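You operate a simulated robot arm through the tools that you are given. There is no shell and no other tool. Be economical: measure what you need, move in short steps, check, and stop when the job is done.

You run a simulated robot arm. Do the job below in one go: nothing can be reset, and whatever is moved stays where it is left.

TASK
Swap the stapler's yellow cartridge for the blue one.
Fine: stand the yellow one on the desk close to the black stand meanwhile; the new one fully down in the stapler; the yellow one ends in the free well of the black stand.
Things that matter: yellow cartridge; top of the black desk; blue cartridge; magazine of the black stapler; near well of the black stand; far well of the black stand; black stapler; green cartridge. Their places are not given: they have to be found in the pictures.

It is judged by the outcome, as a careful person would: the job done as asked, and still so three seconds after it is handed in. It fails if anything else is knocked over, pushed out of place, dropped, spilled or broken.

THE ROBOT
A 6-joint arm with a two-finger parallel gripper, fixed in place. Base frame: the origin is at the foot of the arm, x ahead of it, y to its left, z up; the work surface is at about z = 0.738. Units: m, degrees, N and s.
With the tool pointing down near the work surface it reaches from about 0.26 to 0.68 m from the base axis. Its first joint turns from -66.0 to 66.0 degrees. Payload 2.9 kg.
Tool frame: the origin (TCP) lies between the finger pads and is the grasp point; the fingertips stand 0.03 m ahead of it; z points along the fingers, y is the line along which they close. Largest opening 0.11 m; finger width 0.02, thickness 0.01; the body of the gripper, 0.048 by 0.112 m, starts 0.055 m behind the TCP.
Orientation is told as [roll, pitch, yaw] about the base's x, y, z axes, in that order, counted from this pose: with the fingers straight down and closing along the base's y, the tool's x points along the base's -x, its y along +y and its z along -z.

THE INTERFACE
- The arm moves only by the tool move_arm. Its argument "targets" is a list of rows, each an object (a shift or turn left out is 0, a gripper value left out holds the last) with "travel": the shift along the tool's x, y, z in m, a list of three; "delta_rot": the turn, a rotation vector about the tool's x, y, z in degrees, a list of three; "fingers": the gripper command, from -1 (shut) to 1 (fully open), values between in proportion. In form: [{"travel": [dx, dy, dz], "delta_rot": [wx, wy, wz], "fingers": fingers}, ...]. A call has 1 to 20 rows; each row shifts and turns the commanded pose from where the row before left it, along the tool's axes as they then stand. Each row takes 0.2 s and may step no farther than 0.05 m and 8.6 degrees from the row before; otherwise, or with a gripper value out of range, the whole call is refused. Where a pose cannot be reached the arm comes as near as it can. A force on the tool above 60 N (or 10 N above the force at the start of the call, whichever is more), or a blocked arm, ends the call early, and 0.2 s more pass. Each finger travels about 0.108 m/s and halts on what it meets, pressing with about 44 N; the grip force reading is that of the motor and also rises with nothing between the fingers. The clock runs only during rows and for 0.2 s after the last one: add rows that do not move to give the fingers time. It gives the time, the measured TCP pose, the force on the tool (base axes), the opening and the grip force at its end, in the units of the frame above (readings bear some noise), and new pictures: "views" is both (left out), scene, wrist or none.
- Cameras (640 x 400 px; columns grow to the right, rows downward): "scene" is fixed at [0.0802, 0.4563, 1.3614]; the picture's right is [-0.58, -0.82, 0.00], its down [-0.63, 0.45, -0.63] and it looks along [0.51, -0.36, -0.78] (base axes); focal length 344 px, centre (320, 200). "wrist" rides on the gripper at [0.072, 0.017, -0.103] in the tool frame; the picture's right is [-0.23, 0.97, 0.00], its down [-0.76, -0.18, -0.62] and it looks along [-0.61, -0.14, 0.78] (tool axes); focal length 222 px, centre (320, 200).
- pixel_to_xyz(camera, pixels): for up to 12 pixels [column, row] of the newest picture of that camera ("zoom" is the newest enlarged one), the place [x, y, z] in the base frame of the surface seen there, good to about 0.002 m. No time passes.
- close_up(camera, box): a new picture of the part [left, top, right, bottom] of that camera's present view, enlarged. No time passes.
- close_job(): hands the job in; it is judged then, once.

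Work in short steps. Measure before you move; look again where a grasp or a placing could have gone wrong, and mend it. You have 80 turns and 170 pictures in all, those below and enlarged ones among them. Open the gripper and draw the arm clear of the work before you hand the job in, unless the task says otherwise; then end with one line.

The tools are called after "Call:" as name(argument=value, ...) on one line, values as JSON. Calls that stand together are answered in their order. move_arm: Moves the arm, as the interface text tells. Its arguments: {"type":"object","properties":{"targets":{"type":"array"},"views":{"type":"string","enum":["both","scene","wrist","none"]}},"required":["targets"]} The other tools are called the same way: pixel_to_xyz (camera, pixels) gives the place of the surface under pixels of a picture; close_up (camera, box) takes an enlarged picture of a part of a camera's view; close_job () hands the job in.

At the start:

```text
clock: 0.0
eef_pos: [0.2621, 0.242, 1.0016]
orientation: [0.1, 0.1, 0.0]
contact_force: [-0.4, 0.3, 0.1]
grip_width: 0.11
grip_force: 0.0
```

scene: 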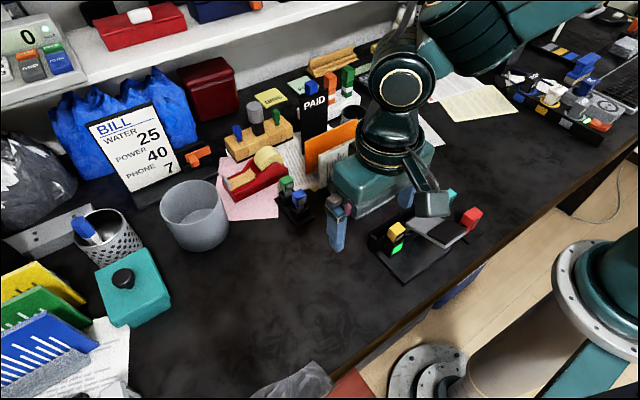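
wrist: 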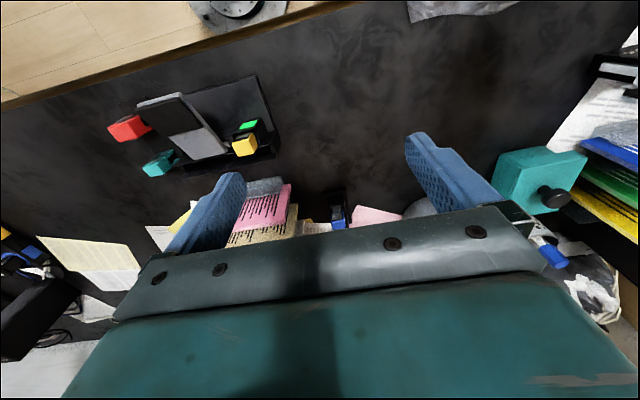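

The scene shows a device near (410,240) with a yellow block, and a small stand near (292,200) with green and blue blocks. I take enlarged pictures of both.

Call:
close_up(camera="scene", box=[350, 180, 500, 290])

Call:
close_up(camera="scene", box=[240, 140, 370, 260])

Call:
close_up(camera="wrist", box=[90, 60, 350, 240])

```text
3.64 times, centred on (425, 235) of scene
```

zoom: 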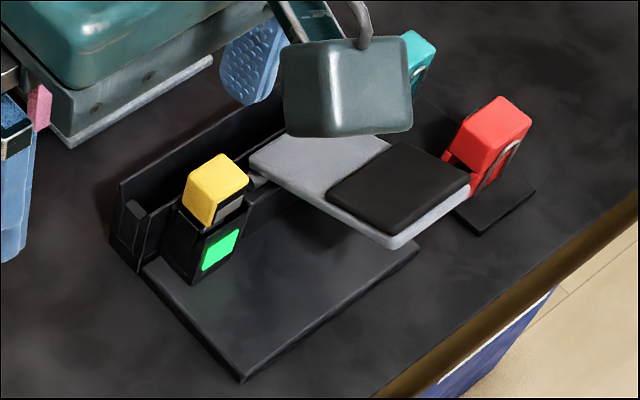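

```text
3.33 times, centred on (305, 200) of scene
```

zoom: 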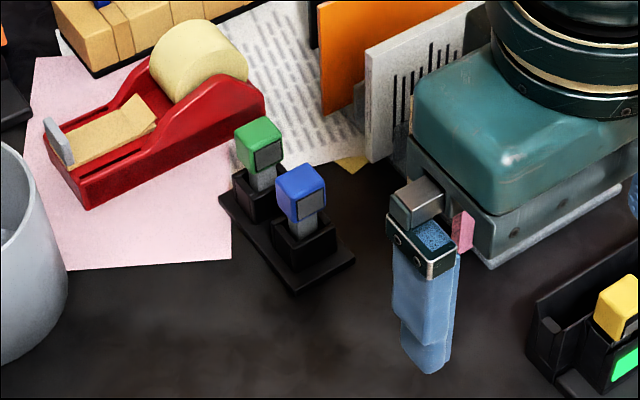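

```text
2.22 times, centred on (220, 150) of wrist
```

zoom: 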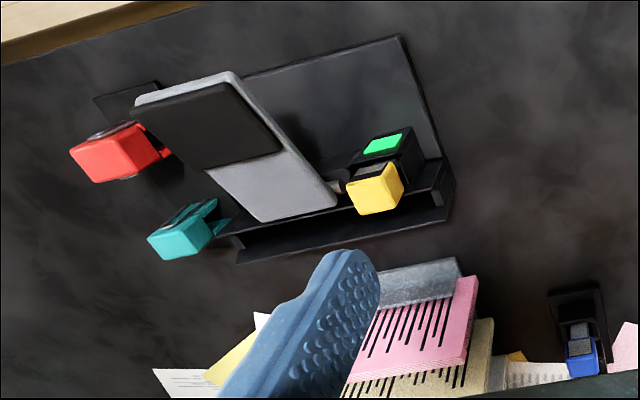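

The stand holds green (far) and blue (near), and yellow sits in the stapler's small black housing. I measure key points from the scene picture.

Call:
pixel_to_xyz(camera="scene", pixels=[[299, 193], [300, 201], [301, 207], [301, 213], [288, 182], [298, 222], [398, 227], [399, 237], [402, 243], [390, 235], [340, 262], [407, 284]])

Call:
close_up(camera="scene", box=[370, 210, 426, 260])

Call:
close_up(camera="scene", box=[270, 168, 326, 232])

```text
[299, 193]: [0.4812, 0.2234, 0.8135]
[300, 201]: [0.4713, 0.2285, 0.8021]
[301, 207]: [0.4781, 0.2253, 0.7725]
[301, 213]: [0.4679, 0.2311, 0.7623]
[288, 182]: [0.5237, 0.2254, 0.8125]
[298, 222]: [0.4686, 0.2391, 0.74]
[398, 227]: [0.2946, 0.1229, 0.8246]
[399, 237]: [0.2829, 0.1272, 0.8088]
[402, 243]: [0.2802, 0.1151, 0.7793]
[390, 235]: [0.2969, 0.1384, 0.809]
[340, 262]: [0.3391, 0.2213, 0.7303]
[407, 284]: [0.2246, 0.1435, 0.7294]
```

```text
8.00 times, centred on (398, 235) of scene
```

zoom: 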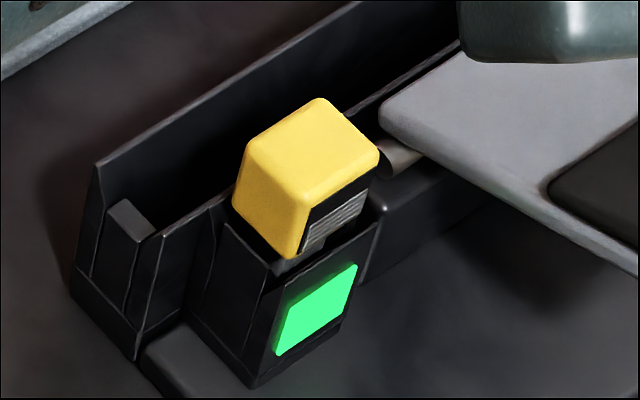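

```text
6.25 times, centred on (298, 200) of scene
```

zoom: 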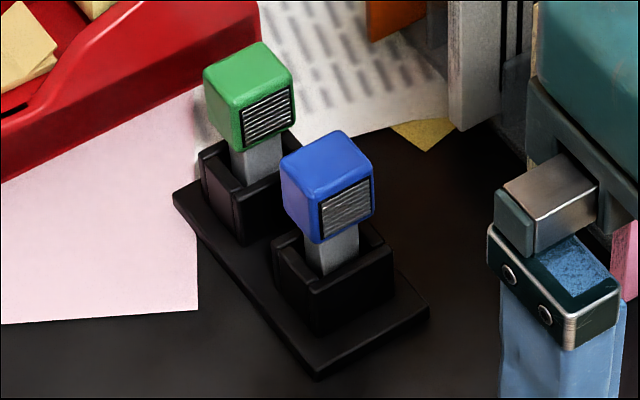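

Both cartridges show the ribbed face lower right. I measure the tops of blue and green for orientation and size, then yellow.

Call:
pixel_to_xyz(camera="zoom", pixels=[[333, 137], [366, 176], [322, 201], [288, 166], [326, 168], [300, 200], [346, 208], [262, 50], [250, 75], [330, 258], [318, 372], [424, 310]])

Call:
pixel_to_xyz(camera="scene", pixels=[[397.7, 223], [404.6, 228.8], [396.8, 235], [389.5, 227.8], [389.5, 234], [397, 246], [393.5, 239], [400.5, 248], [386, 239.5], [373, 233], [375, 248], [377, 254]])

```text
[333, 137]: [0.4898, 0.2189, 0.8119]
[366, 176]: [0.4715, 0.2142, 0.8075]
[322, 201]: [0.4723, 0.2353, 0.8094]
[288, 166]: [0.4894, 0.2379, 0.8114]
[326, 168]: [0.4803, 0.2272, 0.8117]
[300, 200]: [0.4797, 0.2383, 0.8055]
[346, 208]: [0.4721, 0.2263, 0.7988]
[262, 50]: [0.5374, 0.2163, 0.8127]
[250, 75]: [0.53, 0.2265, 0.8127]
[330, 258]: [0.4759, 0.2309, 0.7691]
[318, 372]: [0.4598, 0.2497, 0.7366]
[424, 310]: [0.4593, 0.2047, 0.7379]
```

```text
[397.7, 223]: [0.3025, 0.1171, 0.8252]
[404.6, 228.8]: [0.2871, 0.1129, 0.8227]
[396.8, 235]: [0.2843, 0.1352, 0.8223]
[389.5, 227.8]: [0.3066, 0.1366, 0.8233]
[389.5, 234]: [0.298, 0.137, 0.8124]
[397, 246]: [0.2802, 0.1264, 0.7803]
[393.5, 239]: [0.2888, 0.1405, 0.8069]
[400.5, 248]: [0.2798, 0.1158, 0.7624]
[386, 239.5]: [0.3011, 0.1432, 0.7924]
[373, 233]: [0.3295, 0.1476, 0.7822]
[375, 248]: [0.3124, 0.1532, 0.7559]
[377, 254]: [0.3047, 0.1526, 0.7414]
```

Blue centre is about (0.480,0.227), top 0.812; yellow about (0.295,0.1255), top 0.823. The grey plate is close on yellow's -y side, so I plan to close along x: I check the plate and the surroundings and turn the tool by 90°.

Call:
pixel_to_xyz(camera="wrist", pixels=[[220, 153], [210, 157], [205, 135], [185, 125], [233, 128], [250, 133], [262, 145], [245, 158], [232, 145], [130, 128], [158, 160], [245, 125]])

Call:
move_arm(targets=[{"delta_rot": [0, 0, 8.2]}, {"delta_rot": [0, 0, 8.2]}, {"delta_rot": [0, 0, 8.2]}, {"delta_rot": [0, 0, 8.2]}, {"delta_rot": [0, 0, 8.2]}, {"delta_rot": [0, 0, 8.2]}, {"delta_rot": [0, 0, 8.2]}, {"delta_rot": [0, 0, 8.2]}, {"delta_rot": [0, 0, 8.2]}, {"delta_rot": [0, 0, 8.2]}, {"delta_rot": [0, 0, 8]}, {}])

```text
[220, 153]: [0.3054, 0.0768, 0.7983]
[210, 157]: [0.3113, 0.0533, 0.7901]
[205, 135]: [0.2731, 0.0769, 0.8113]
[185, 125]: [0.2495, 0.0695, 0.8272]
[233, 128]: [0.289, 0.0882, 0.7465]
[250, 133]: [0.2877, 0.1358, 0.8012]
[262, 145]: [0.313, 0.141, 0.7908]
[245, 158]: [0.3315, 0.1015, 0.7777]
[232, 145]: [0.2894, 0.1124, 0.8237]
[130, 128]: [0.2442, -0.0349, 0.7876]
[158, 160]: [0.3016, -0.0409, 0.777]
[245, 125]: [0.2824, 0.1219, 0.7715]
```

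```text
clock: 2.6
eef_pos: [0.2614, 0.2431, 1.001]
orientation: [0.0, 0.0, -90.1]
contact_force: [-1.0, 0.5, -0.4]
grip_width: 0.1099
grip_force: 0.0
```

scene: 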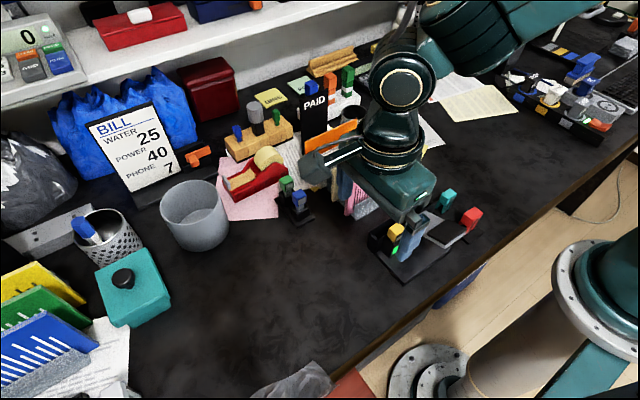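
wrist: 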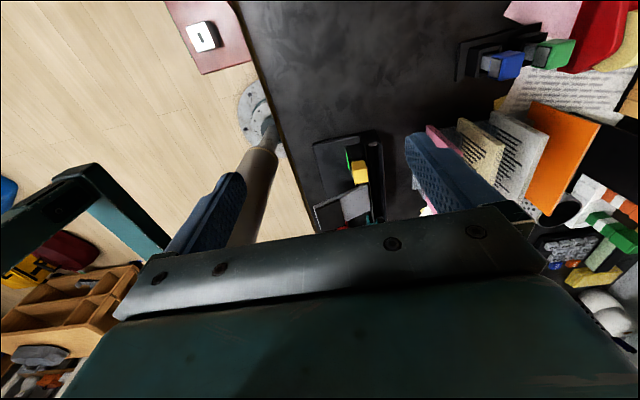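

Yaw is now -90 (tool x = +y, tool y = +x). I go to hover above yellow with the fingers part closed.

Call:
move_arm(targets=[{"travel": [-0.04, 0.011, 0], "fingers": -0.1}, {"travel": [-0.04, 0.011, 0.02]}, {"travel": [-0.0376, 0.0116, 0.02]}, {"travel": [0, 0, 0.03]}, {}, {}])

```text
clock: 4.0
eef_pos: [0.2961, 0.1243, 0.933]
orientation: [0.0, 0.0, -89.9]
contact_force: [0.1, -0.1, 0.7]
grip_width: 0.0493
grip_force: 0.0
```

scene: 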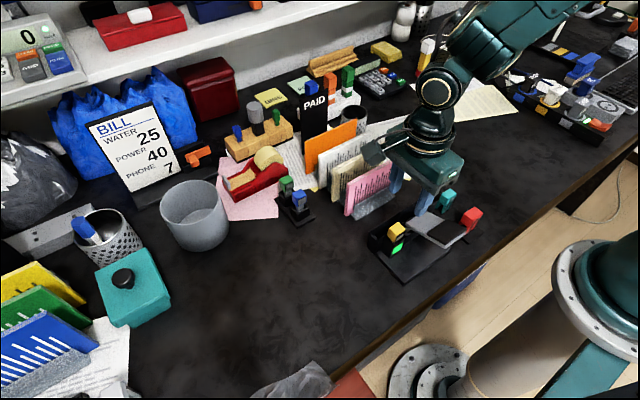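
wrist: 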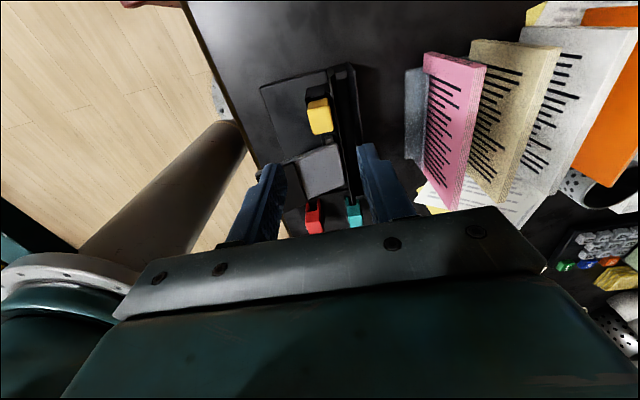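

I zoom in on the stapler from this view for accurate yellow pose.

Call:
close_up(camera="wrist", box=[250, 50, 400, 144])

Call:
close_up(camera="wrist", box=[295, 80, 351, 145])

```text
4.26 times, centred on (325, 97) of wrist
```

zoom: 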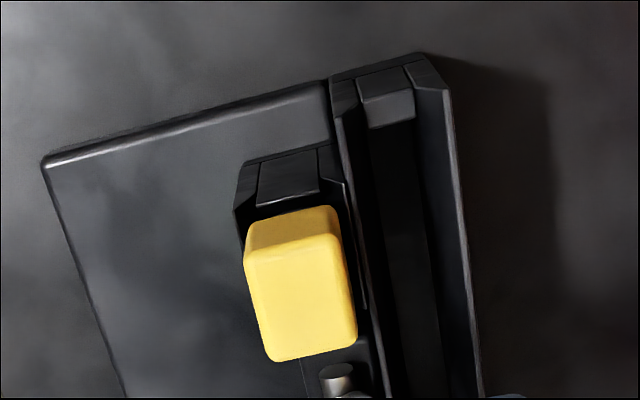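

```text
6.15 times, centred on (323, 112) of wrist
```

zoom: 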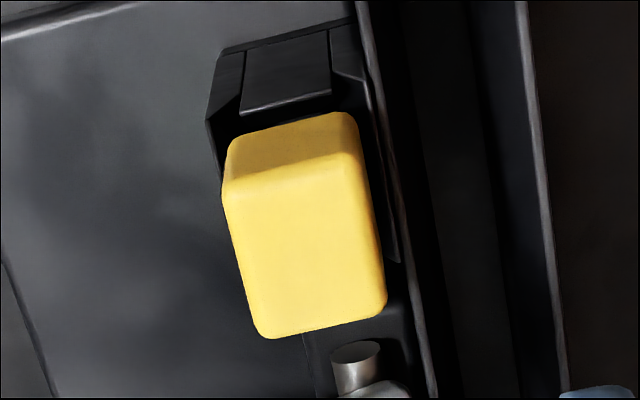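

Call:
pixel_to_xyz(camera="zoom", pixels=[[230, 205], [265, 325], [356, 175], [380, 300], [245, 195], [340, 172], [280, 328], [368, 306], [300, 250], [300, 60], [368, 10], [425, 330]])

```text
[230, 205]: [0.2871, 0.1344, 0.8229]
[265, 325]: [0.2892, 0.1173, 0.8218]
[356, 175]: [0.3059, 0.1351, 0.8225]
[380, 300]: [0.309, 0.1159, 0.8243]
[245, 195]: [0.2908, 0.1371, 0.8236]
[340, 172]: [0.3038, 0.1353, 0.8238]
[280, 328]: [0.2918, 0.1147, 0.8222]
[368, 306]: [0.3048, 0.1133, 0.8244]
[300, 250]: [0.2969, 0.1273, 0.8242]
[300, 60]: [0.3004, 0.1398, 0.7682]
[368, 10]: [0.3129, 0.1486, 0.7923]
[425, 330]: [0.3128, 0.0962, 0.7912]
```

Yellow's edges run parallel with the housing (yaw ≈0), centre about (0.297,0.1255), top 0.823. I lower to TCP z≈0.832 (tips 0.802, above the 0.792 walls).

Call:
move_arm(targets=[{"travel": [0.001, 0.001, 0.04]}, {"travel": [0, 0, 0.035]}, {"travel": [0, 0, 0.026]}, {}, {}])

```text
clock: 5.2
eef_pos: [0.2975, 0.1252, 0.8306]
orientation: [0.1, 0.1, -89.9]
contact_force: [0.5, 0.4, -0.7]
grip_width: 0.0496
grip_force: 0.1
```

scene: 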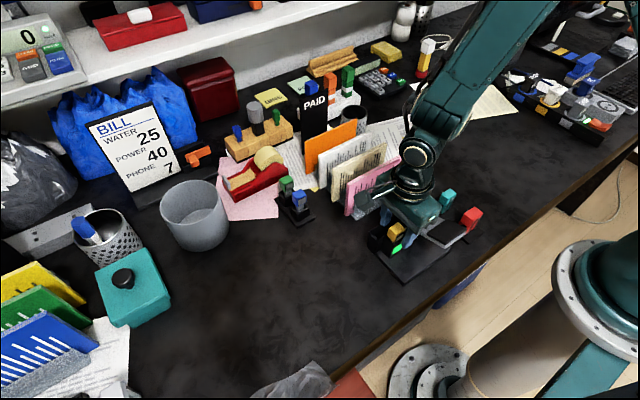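
wrist: 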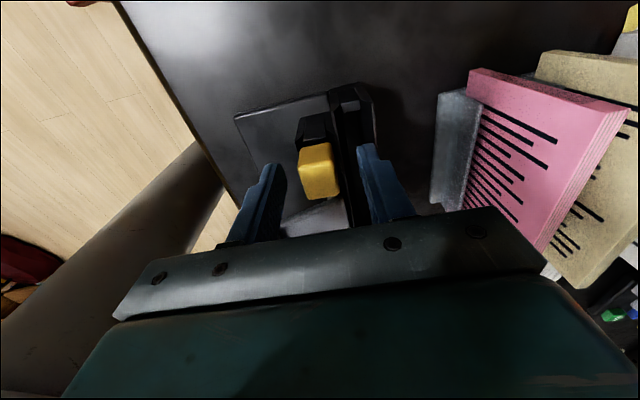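

The tool is at height; I check the finger alignment around yellow before closing.

Call:
close_up(camera="scene", box=[350, 170, 480, 270])

Call:
close_up(camera="wrist", box=[220, 80, 420, 230])

```text
4.00 times, centred on (415, 220) of scene
```

zoom: 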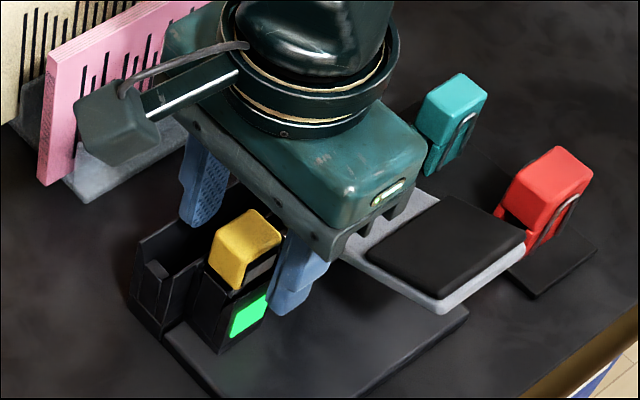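

```text
2.67 times, centred on (320, 155) of wrist
```

zoom: 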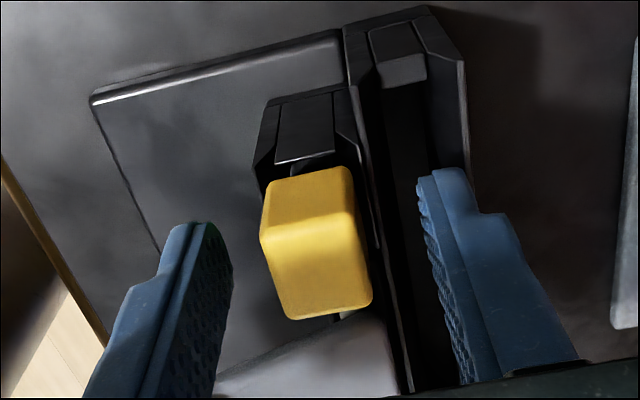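

I measure the finger tips against yellow in this zoom.

Call:
pixel_to_xyz(camera="zoom", pixels=[[190, 230], [222, 255], [208, 225], [425, 185], [450, 180], [316, 260], [355, 270], [270, 260], [310, 200]])

```text
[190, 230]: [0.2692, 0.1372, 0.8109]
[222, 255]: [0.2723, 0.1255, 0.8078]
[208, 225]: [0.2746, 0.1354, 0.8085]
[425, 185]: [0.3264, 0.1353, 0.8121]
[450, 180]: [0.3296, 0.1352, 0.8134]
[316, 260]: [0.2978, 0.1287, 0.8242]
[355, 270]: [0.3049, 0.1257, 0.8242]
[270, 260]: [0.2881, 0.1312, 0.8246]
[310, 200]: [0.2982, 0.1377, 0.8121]
```

The tips straddle yellow symmetrically at y≈0.125. I close with the fingers and wait.

Call:
move_arm(targets=[{"fingers": -0.5}, {"fingers": -0.75}, {"fingers": -1}, {}, {}], views="wrist")

```text
clock: 6.4
eef_pos: [0.2984, 0.1251, 0.8303]
orientation: [0.0, 0.1, -90.0]
contact_force: [0.1, 0.7, -0.8]
grip_width: 0.0205
grip_force: 44.1
```

wrist: 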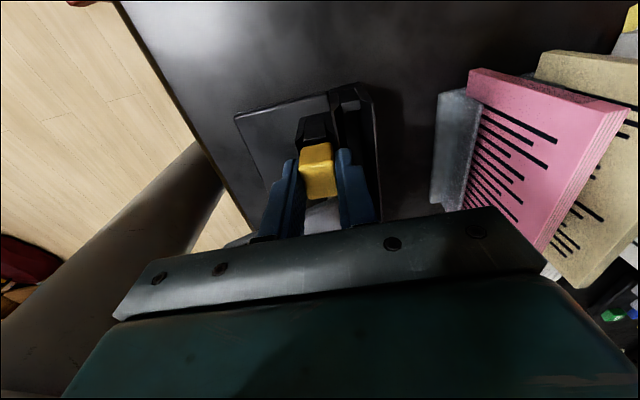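

Gripped at 0.0205 m width. I lift straight up.

Call:
move_arm(targets=[{"travel": [0, 0, -0.01]}, {"travel": [0, 0, -0.015]}, {"travel": [0, 0, -0.025]}, {"travel": [0, 0, -0.03]}, {"travel": [0, 0, -0.03]}, {}])

```text
clock: 7.8
eef_pos: [0.2971, 0.1253, 0.9413]
orientation: [0.0, 0.0, -90.1]
contact_force: [1.1, 0.3, -0.3]
grip_width: 0.0206
grip_force: 44.2
```

scene: 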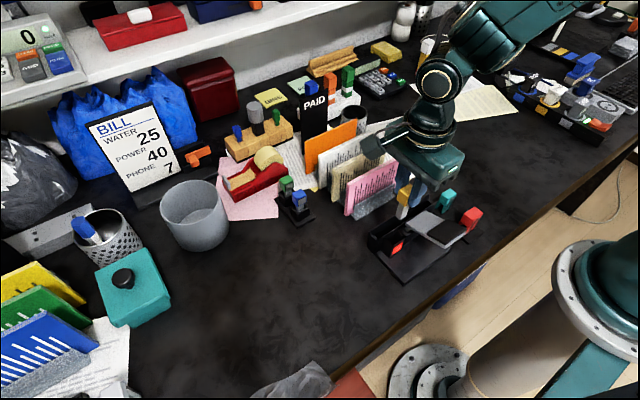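
wrist: 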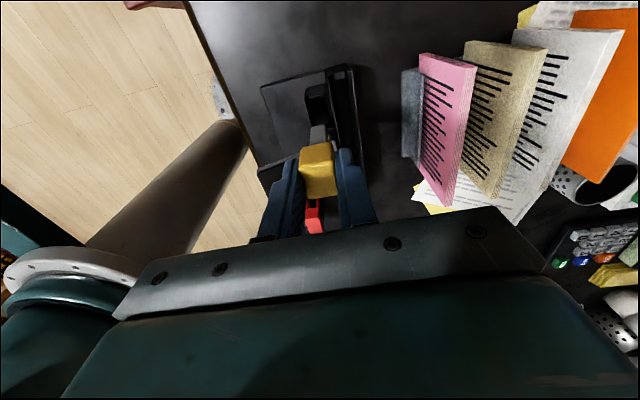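

Yellow came out (the indicator turned red). I look at the cartridge's length and the now-empty well.

Call:
close_up(camera="scene", box=[365, 165, 445, 265])

Call:
close_up(camera="wrist", box=[270, 55, 390, 215])

```text
4.00 times, centred on (405, 215) of scene
```

zoom: 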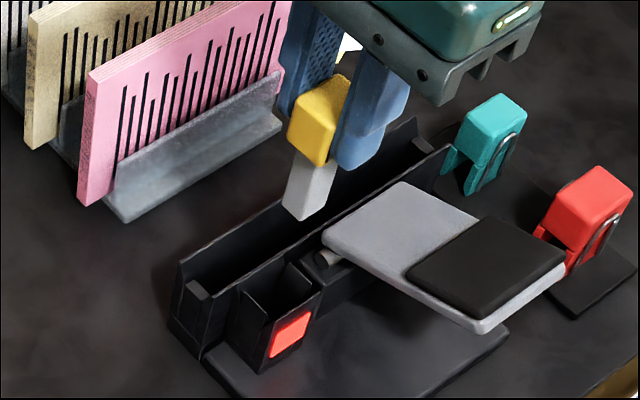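

```text
2.50 times, centred on (330, 135) of wrist
```

zoom: 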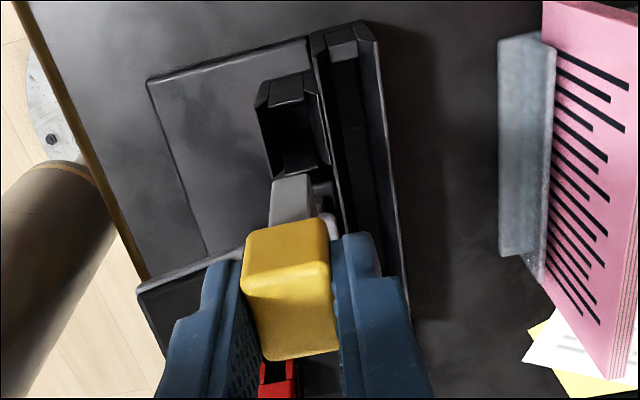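

I measure the stem's bottom and the well in the scene picture.

Call:
pixel_to_xyz(camera="scene", pixels=[[401, 218.5], [397, 215.5], [405, 215], [400, 205], [396, 203], [402, 197], [396, 232.5], [404, 238], [394, 241], [384, 236], [389, 233], [395.5, 240]])

Call:
pixel_to_xyz(camera="zoom", pixels=[[288, 222], [290, 185], [288, 245], [290, 300], [298, 155], [320, 130], [270, 135], [290, 90]])

```text
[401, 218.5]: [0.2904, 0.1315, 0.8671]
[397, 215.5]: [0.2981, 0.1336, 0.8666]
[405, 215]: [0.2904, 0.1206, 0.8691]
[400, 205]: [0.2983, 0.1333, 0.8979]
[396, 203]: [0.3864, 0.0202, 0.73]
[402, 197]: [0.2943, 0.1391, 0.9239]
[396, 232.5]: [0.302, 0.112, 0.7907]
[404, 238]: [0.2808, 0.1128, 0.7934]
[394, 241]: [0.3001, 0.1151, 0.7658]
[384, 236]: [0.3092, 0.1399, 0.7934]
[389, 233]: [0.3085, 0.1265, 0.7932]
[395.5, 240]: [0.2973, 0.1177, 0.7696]
```

```text
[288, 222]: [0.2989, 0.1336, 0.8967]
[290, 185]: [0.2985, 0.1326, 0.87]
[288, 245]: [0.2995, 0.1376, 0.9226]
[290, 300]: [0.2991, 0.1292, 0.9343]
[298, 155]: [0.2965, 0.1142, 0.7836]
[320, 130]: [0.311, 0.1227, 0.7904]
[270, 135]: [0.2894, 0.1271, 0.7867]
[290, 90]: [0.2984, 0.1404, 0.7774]
```

Stem bottom is 0.075 below TCP (total cartridge height ≈0.068). I check the desk spot just in front of the stand and the stand's outline before carrying yellow there.

Call:
pixel_to_xyz(camera="scene", pixels=[[315, 233], [322, 240], [310, 228], [330, 230], [298, 226], [297.5, 229.5], [316, 217.5], [270, 198], [276, 200], [287, 210], [350, 195], [385, 170]])

Call:
move_arm(targets=[{"travel": [0.035, 0, 0]}, {"travel": [0.035, 0, 0]}, {"travel": [0.033, 0, 0]}, {"travel": [0, 0.04, 0]}, {"travel": [0, 0.043, 0]}, {"travel": [0, 0.04, 0]}, {}])

```text
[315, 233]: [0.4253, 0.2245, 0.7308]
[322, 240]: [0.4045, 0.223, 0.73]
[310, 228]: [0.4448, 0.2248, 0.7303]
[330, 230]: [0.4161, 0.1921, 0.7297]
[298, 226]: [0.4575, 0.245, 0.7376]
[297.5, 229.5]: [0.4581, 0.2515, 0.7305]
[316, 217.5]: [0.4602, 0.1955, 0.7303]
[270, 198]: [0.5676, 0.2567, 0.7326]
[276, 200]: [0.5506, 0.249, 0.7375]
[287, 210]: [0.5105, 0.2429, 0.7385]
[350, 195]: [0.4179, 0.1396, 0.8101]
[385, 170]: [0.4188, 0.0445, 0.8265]
```

```text
clock: 9.4
eef_pos: [0.4186, 0.2286, 0.9415]
orientation: [0.0, 0.0, -90.0]
contact_force: [0.2, 0.3, -0.4]
grip_width: 0.0206
grip_force: 43.9
```

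scene: 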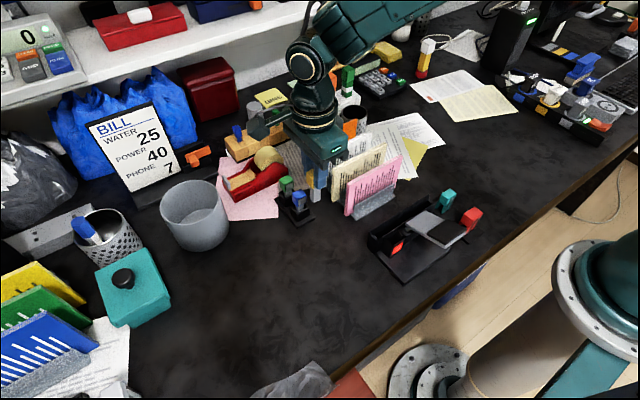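
wrist: 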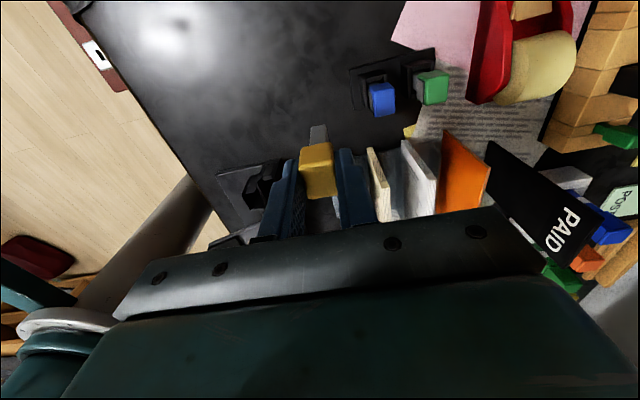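

TCP is at (0.4186,0.2286); the spot is clear. I lower yellow to about 2–3 mm above the desk (z 0.730).

Call:
move_arm(targets=[{"travel": [0, 0, 0.04]}, {"travel": [0, 0, 0.04]}, {"travel": [0, 0, 0.035]}, {"travel": [0, 0, 0.017]}, {"travel": [0, 0, 0.002]}, {}])

Call:
close_up(camera="scene", box=[270, 150, 370, 250])

```text
clock: 10.8
eef_pos: [0.4199, 0.2282, 0.8081]
orientation: [0.3, 0.0, -90.0]
contact_force: [-10.0, -4.2, 42.6]
grip_width: 0.0207
grip_force: 44.4
```

scene: 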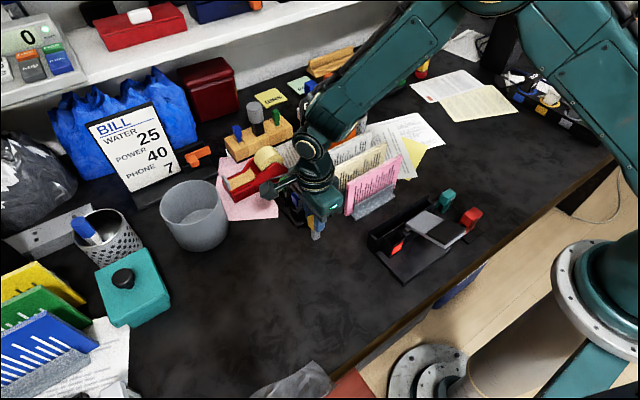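
wrist: 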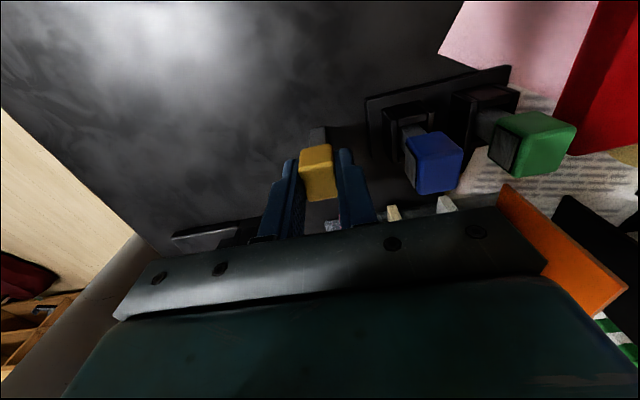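

```text
4.00 times, centred on (320, 200) of scene
```

zoom: 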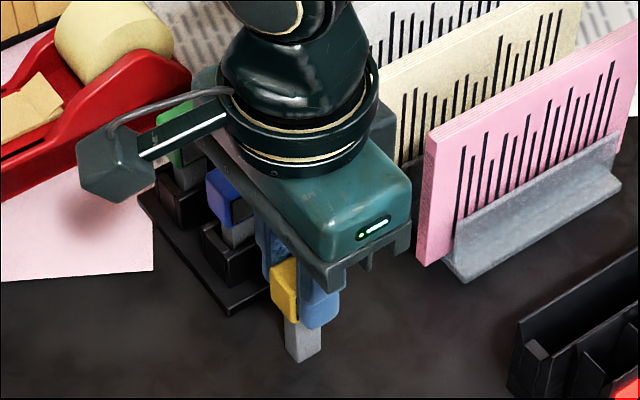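

Force 42.6 N up means yellow touches the desk. I ease up about 1.5 mm to unload it.

Call:
move_arm(targets=[{"travel": [0, 0, -0.0012]}, {}, {}], views="none")

```text
clock: 11.6
eef_pos: [0.4205, 0.2288, 0.8078]
orientation: [0.3, 0.0, -90.0]
contact_force: [-2.8, 1.7, 27.6]
grip_width: 0.0207
grip_force: 43.5
```

Call:
move_arm(targets=[{"travel": [0, 0, -0.0015]}, {}, {}], views="none")

```text
clock: 12.4
eef_pos: [0.4192, 0.2272, 0.8091]
orientation: [-0.1, -0.1, -89.9]
contact_force: [1.3, 1.0, 4.0]
grip_width: 0.0206
grip_force: 43.7
```

Only about 4 N is left, so yellow rests lightly on the desk. I open gently.

Call:
move_arm(targets=[{"fingers": -0.5}, {"fingers": -0.2}, {"fingers": -0.1}, {}])

Call:
close_up(camera="wrist", box=[240, 60, 600, 240])

```text
clock: 13.4
eef_pos: [0.4194, 0.2281, 0.8085]
orientation: [0.1, 0.0, -90.0]
contact_force: [0.0, -0.2, 0.9]
grip_width: 0.0493
grip_force: 0.0
```

scene: 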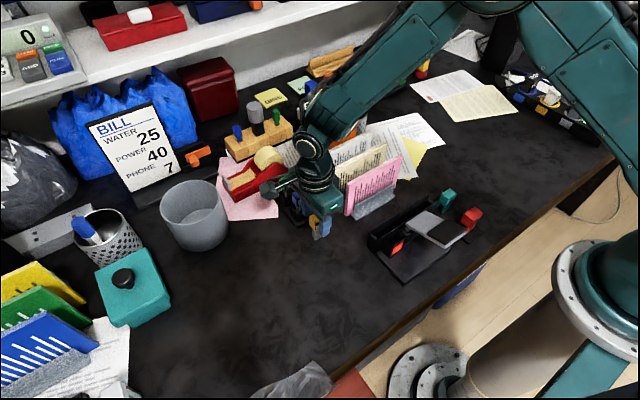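
wrist: 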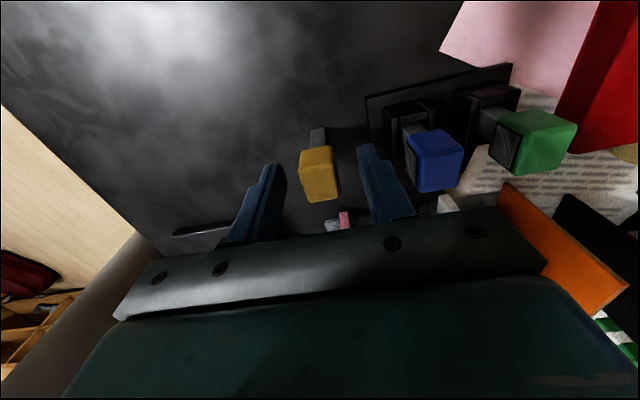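

```text
1.78 times, centred on (420, 150) of wrist
```

zoom: 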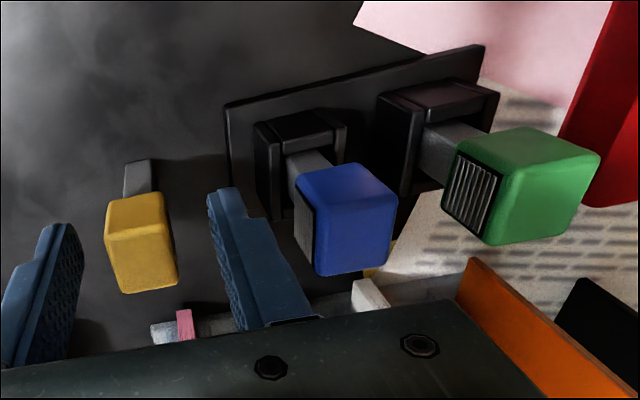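

Yellow stands on its own at (0.420,0.228). I rise straight, then shift over the blue cartridge.

Call:
move_arm(targets=[{"travel": [0, 0, -0.03]}, {"travel": [0, 0, -0.035]}, {"travel": [0, 0, -0.035]}, {"travel": [0, 0.03, 0]}, {"travel": [-0.001, 0.03, 0]}, {}])

Call:
close_up(camera="wrist", box=[250, 60, 430, 200])

Call:
close_up(camera="scene", box=[260, 160, 340, 250])

```text
clock: 14.8
eef_pos: [0.48, 0.2277, 0.9095]
orientation: [0.0, -0.1, -90.0]
contact_force: [0.7, -0.6, -0.5]
grip_width: 0.0496
grip_force: 0.0
```

scene: 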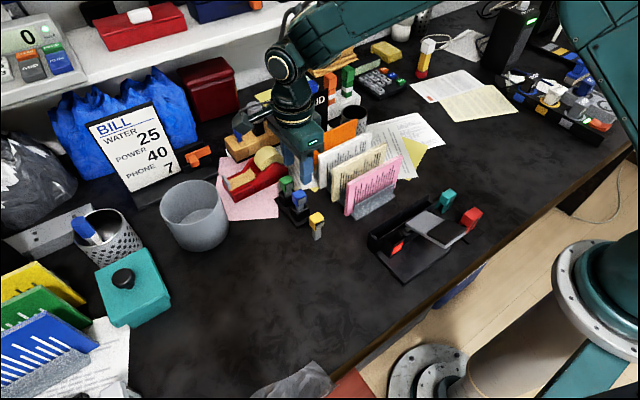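
wrist: 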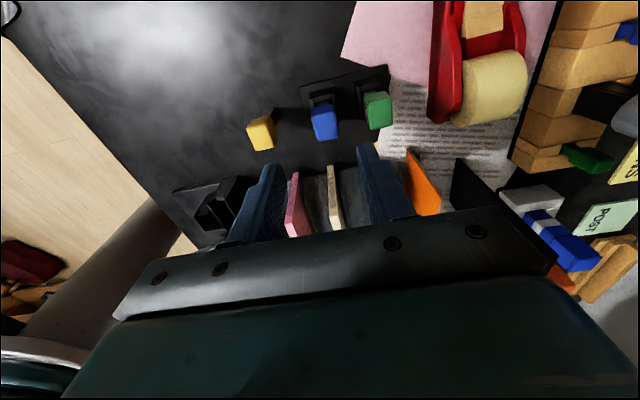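

```text
2.86 times, centred on (340, 130) of wrist
```

zoom: 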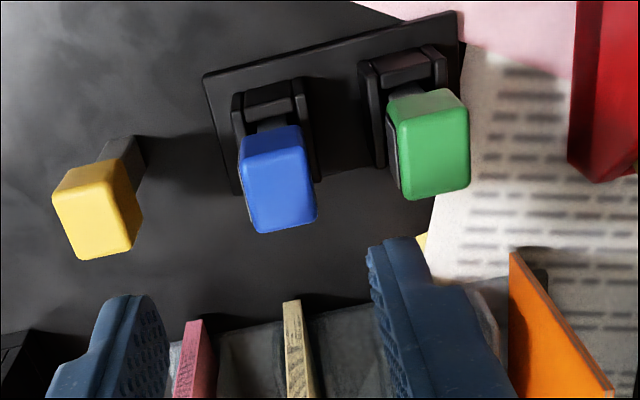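

```text
4.44 times, centred on (300, 205) of scene
```

zoom: 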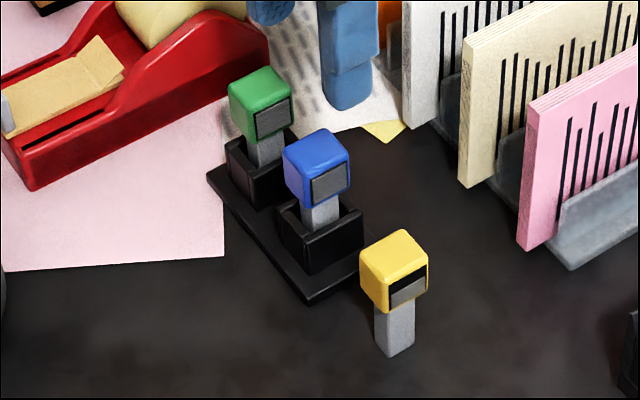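

All three have ribs facing -x, so no turning is needed. I measure the blue and yellow tops.

Call:
pixel_to_xyz(camera="zoom", pixels=[[318, 133], [344, 160], [311, 174], [287, 154], [315, 153], [262, 88], [395, 250], [395, 268], [291, 98]])

Call:
pixel_to_xyz(camera="wrist", pixels=[[325, 113], [316, 117], [336, 110], [320, 137], [336, 134], [364, 115], [384, 112], [272, 140], [252, 145], [327, 128]])

```text
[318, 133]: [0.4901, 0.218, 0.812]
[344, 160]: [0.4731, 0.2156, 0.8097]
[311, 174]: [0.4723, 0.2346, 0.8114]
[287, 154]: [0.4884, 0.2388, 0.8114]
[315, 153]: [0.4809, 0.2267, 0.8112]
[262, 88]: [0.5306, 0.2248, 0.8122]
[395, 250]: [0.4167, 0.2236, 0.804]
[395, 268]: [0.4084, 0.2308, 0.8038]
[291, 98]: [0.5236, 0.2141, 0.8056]
```

```text
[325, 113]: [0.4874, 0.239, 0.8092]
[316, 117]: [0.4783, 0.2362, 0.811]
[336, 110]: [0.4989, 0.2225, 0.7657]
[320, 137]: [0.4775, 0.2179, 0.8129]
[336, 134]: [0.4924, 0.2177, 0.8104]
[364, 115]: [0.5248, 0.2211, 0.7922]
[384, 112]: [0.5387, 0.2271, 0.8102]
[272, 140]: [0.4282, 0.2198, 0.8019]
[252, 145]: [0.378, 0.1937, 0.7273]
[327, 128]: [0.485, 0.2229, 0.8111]
```

Blue is centred at about (0.481,0.2265); green's near face is around x 0.518, so I narrow the opening to 0.040 and descend to TCP z≈0.8175.

Call:
move_arm(targets=[{"travel": [-0.001, 0.001, 0], "fingers": -0.28}, {}, {"travel": [0, 0, 0.035]}, {"travel": [0, 0, 0.03]}, {"travel": [0, 0, 0.015]}, {}])

Call:
close_up(camera="wrist", box=[230, 80, 430, 230])

```text
clock: 16.2
eef_pos: [0.4811, 0.2266, 0.831]
orientation: [0.0, 0.1, -90.0]
contact_force: [0.2, 0.7, -0.3]
grip_width: 0.0395
grip_force: 0.1
```

scene: 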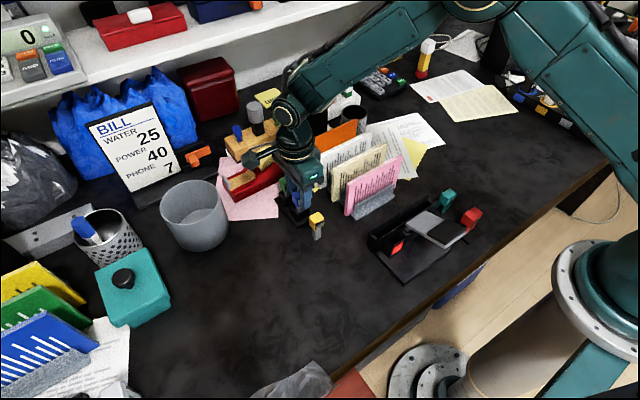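
wrist: 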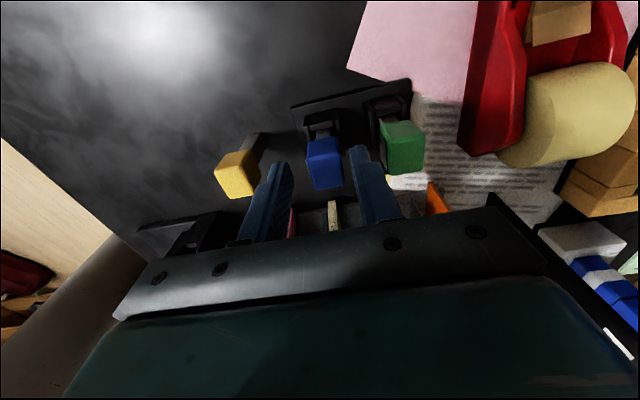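

```text
2.67 times, centred on (330, 155) of wrist
```

zoom: 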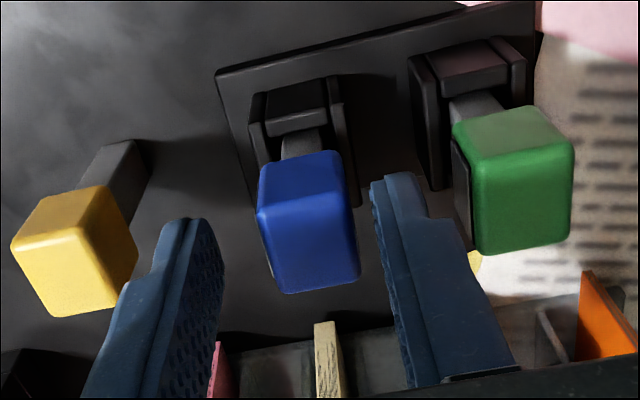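

The fingers fit between blue and green with clearance. I lower the last 13 mm and close.

Call:
move_arm(targets=[{"travel": [0, 0, 0.0135]}, {}, {"fingers": -0.6}, {"fingers": -1}, {}, {}], views="wrist")

```text
clock: 17.6
eef_pos: [0.4815, 0.2269, 0.8186]
orientation: [0.0, 0.1, -90.0]
contact_force: [3.7, 1.6, 1.5]
grip_width: 0.0205
grip_force: 44.2
```

wrist: 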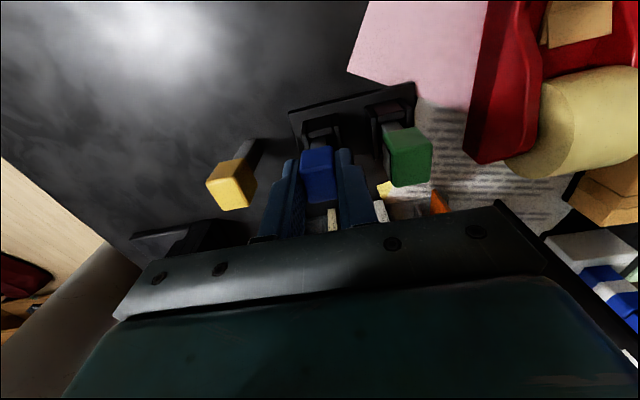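

Blue is gripped at 0.0205 m. I lift it straight up.

Call:
move_arm(targets=[{"travel": [0, 0, -0.01]}, {"travel": [0, 0, -0.015]}, {"travel": [0, 0, -0.03]}, {"travel": [0, 0, -0.04]}, {"travel": [0, 0, -0.03]}, {}])

Call:
close_up(camera="scene", box=[260, 140, 350, 250])

```text
clock: 19.0
eef_pos: [0.4793, 0.2255, 0.9413]
orientation: [0.0, 0.0, -90.0]
contact_force: [1.4, -0.6, 0.2]
grip_width: 0.0206
grip_force: 43.8
```

scene: 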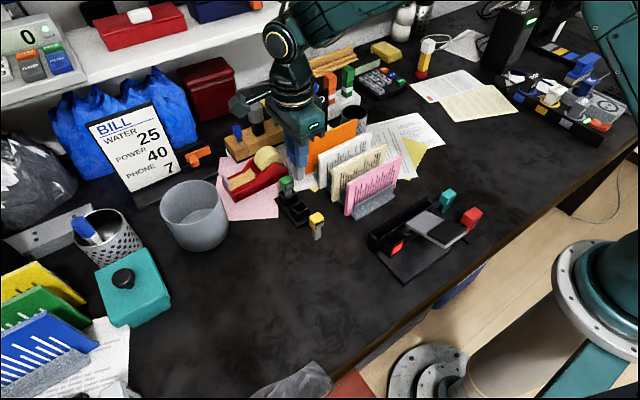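
wrist: 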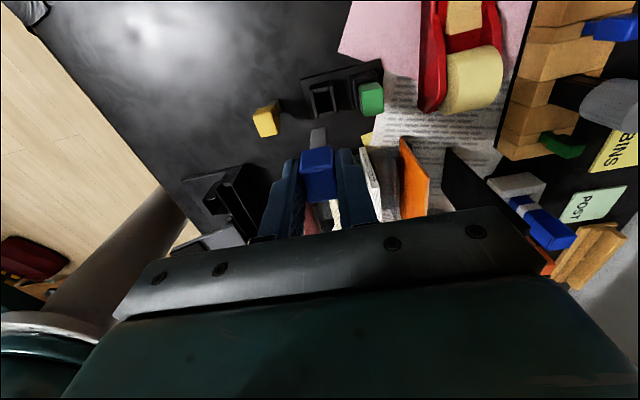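

```text
3.64 times, centred on (305, 195) of scene
```

zoom: 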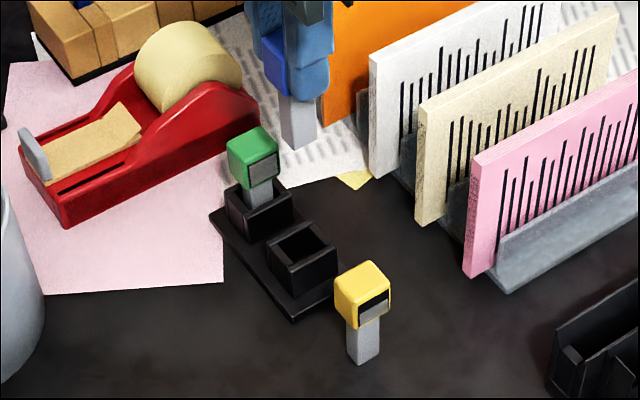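

The near well is free. I carry blue to above the stapler along the same route, back along x first.

Call:
move_arm(targets=[{"travel": [0, -0.045, 0]}, {"travel": [0, -0.045, 0]}, {"travel": [0, -0.045, 0]}, {"travel": [0, -0.0465, 0]}, {"travel": [-0.035, 0, 0]}, {"travel": [-0.035, 0, 0]}, {"travel": [-0.031, 0, 0]}, {}, {}])

Call:
close_up(camera="wrist", box=[270, 55, 390, 215])

Call:
close_up(camera="scene", box=[365, 165, 445, 265])

```text
clock: 21.0
eef_pos: [0.2985, 0.1248, 0.9413]
orientation: [0.0, -0.1, -90.0]
contact_force: [0.1, -0.1, -0.7]
grip_width: 0.0205
grip_force: 44.8
```

scene: 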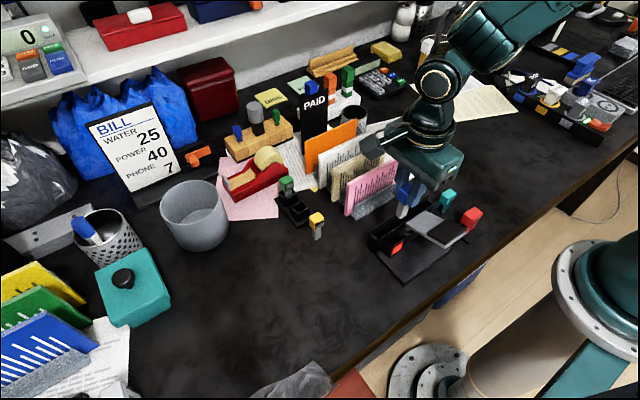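
wrist: 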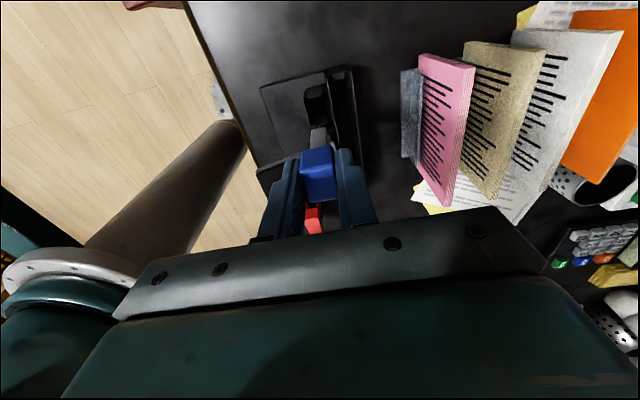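

```text
2.50 times, centred on (330, 135) of wrist
```

zoom: 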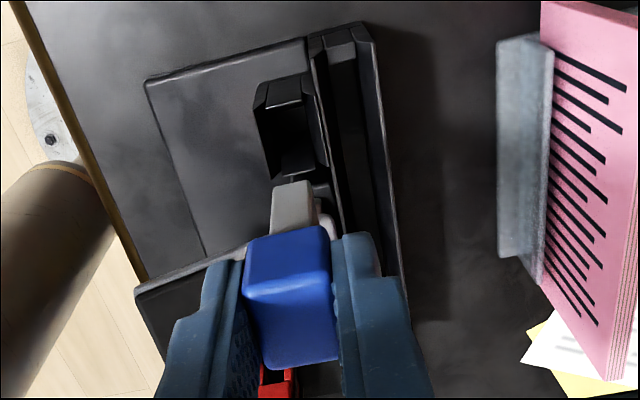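

```text
4.00 times, centred on (405, 215) of scene
```

zoom: 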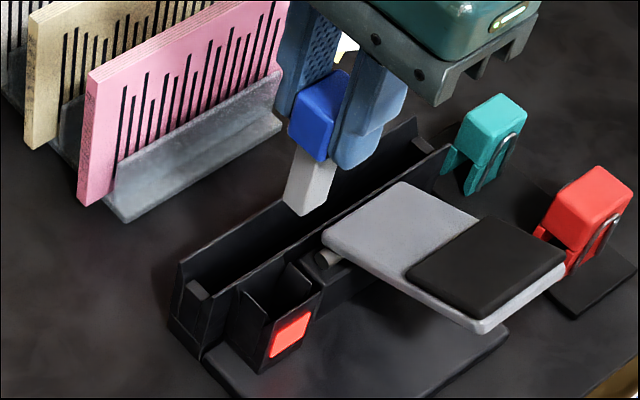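

Compared with yellow in the same view, blue appears slightly lower in the picture (stem tip row 182 vs 175). I measure blue's offset.

Call:
pixel_to_xyz(camera="scene", pixels=[[401, 217.5], [397, 214.5], [400, 204], [402, 196], [399, 197], [405, 214]])

Call:
close_up(camera="wrist", box=[270, 55, 390, 215])

Call:
pixel_to_xyz(camera="zoom", pixels=[[288, 225], [290, 190], [290, 210], [288, 253], [288, 245], [290, 310], [285, 275], [272, 210], [305, 210]])

```text
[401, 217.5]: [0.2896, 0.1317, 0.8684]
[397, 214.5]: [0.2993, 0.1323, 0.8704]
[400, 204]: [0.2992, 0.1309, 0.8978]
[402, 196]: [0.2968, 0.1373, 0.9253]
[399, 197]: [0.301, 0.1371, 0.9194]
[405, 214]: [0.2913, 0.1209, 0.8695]
```

```text
2.50 times, centred on (330, 135) of wrist
```

zoom: 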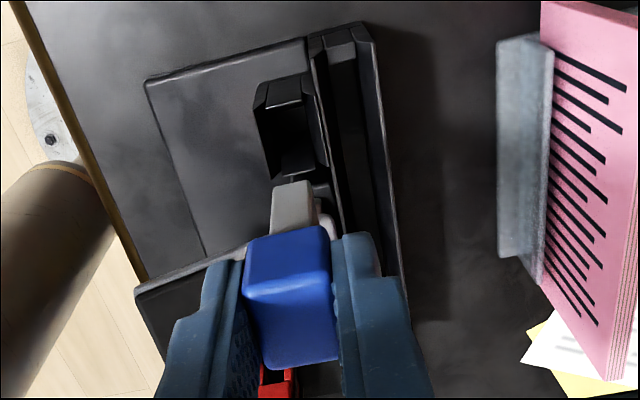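

```text
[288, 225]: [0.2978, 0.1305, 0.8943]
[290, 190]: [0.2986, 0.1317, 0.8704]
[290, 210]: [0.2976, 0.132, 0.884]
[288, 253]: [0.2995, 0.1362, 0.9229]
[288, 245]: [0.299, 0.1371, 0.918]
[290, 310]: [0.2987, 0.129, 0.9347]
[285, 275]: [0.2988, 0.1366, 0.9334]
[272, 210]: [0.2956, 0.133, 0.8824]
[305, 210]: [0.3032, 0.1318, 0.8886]
```

Blue's stem face is at y≈0.1315 against 0.133 needed, so I shift +1.3 mm in y and descend until the stem is just above the well (top 0.793).

Call:
move_arm(targets=[{"travel": [0.0013, 0, 0.03]}, {"travel": [0, 0, 0.03]}, {}, {}])

Call:
close_up(camera="scene", box=[370, 190, 430, 265])

Call:
close_up(camera="wrist", box=[270, 90, 380, 210])

```text
clock: 22.0
eef_pos: [0.2992, 0.1268, 0.8801]
orientation: [0.0, 0.0, -90.0]
contact_force: [0.6, -0.8, -0.6]
grip_width: 0.0206
grip_force: 44.1
```

scene: 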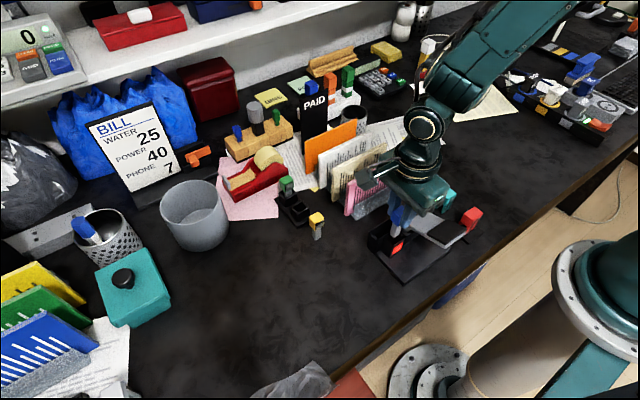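
wrist: 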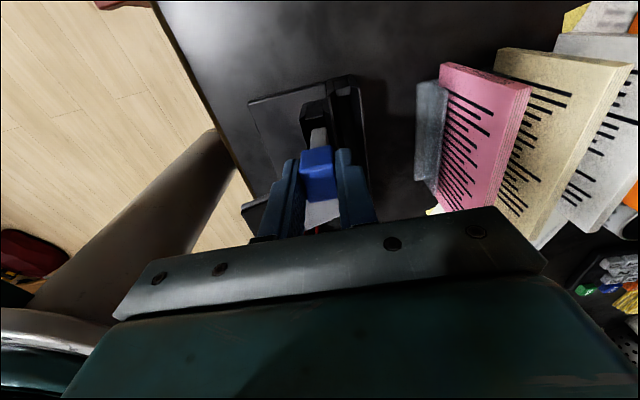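

```text
5.33 times, centred on (400, 228) of scene
```

zoom: 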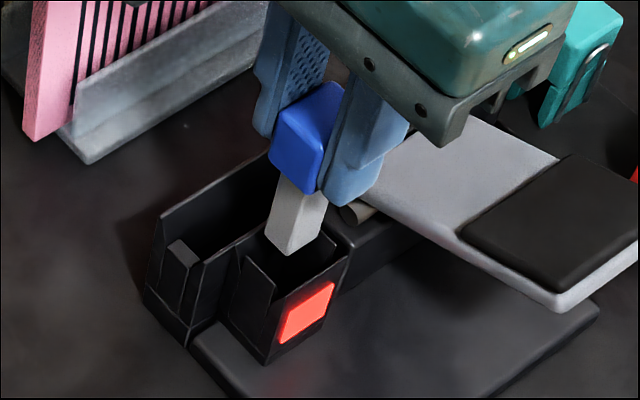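

```text
3.33 times, centred on (325, 150) of wrist
```

zoom: 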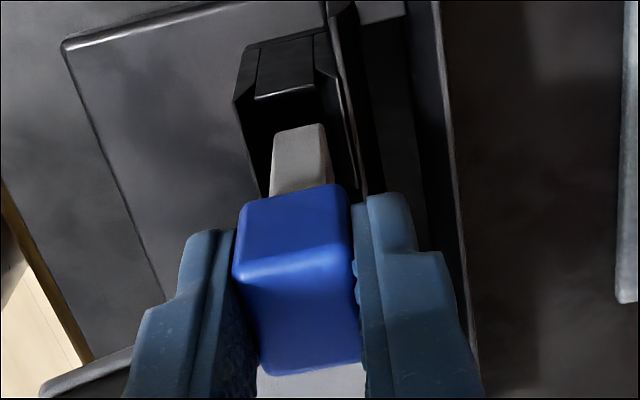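

The stem hangs just above the well. I measure stem and well edges here.

Call:
pixel_to_xyz(camera="zoom", pixels=[[279, 140], [300, 135], [324, 133], [240, 80], [250, 130], [258, 160], [325, 70], [335, 110], [350, 150], [285, 95], [262, 105], [320, 90]])

Call:
pixel_to_xyz(camera="scene", pixels=[[394.3, 237.5], [396.5, 239], [399.5, 236], [385, 238], [391, 244], [404, 236], [388, 242]])

```text
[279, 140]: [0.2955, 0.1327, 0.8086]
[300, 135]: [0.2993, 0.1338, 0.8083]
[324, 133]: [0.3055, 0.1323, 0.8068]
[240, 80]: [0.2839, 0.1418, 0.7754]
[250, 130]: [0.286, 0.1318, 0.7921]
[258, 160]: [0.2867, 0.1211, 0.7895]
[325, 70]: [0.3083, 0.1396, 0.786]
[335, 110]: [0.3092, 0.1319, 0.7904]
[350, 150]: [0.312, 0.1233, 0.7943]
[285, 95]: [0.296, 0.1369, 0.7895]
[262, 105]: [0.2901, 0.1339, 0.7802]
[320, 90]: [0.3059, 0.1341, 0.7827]
```

```text
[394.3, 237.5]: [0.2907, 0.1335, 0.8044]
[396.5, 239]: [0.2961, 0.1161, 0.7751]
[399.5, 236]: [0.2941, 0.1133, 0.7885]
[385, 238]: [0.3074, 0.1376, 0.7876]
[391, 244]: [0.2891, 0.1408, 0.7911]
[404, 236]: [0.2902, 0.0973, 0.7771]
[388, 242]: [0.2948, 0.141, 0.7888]
```

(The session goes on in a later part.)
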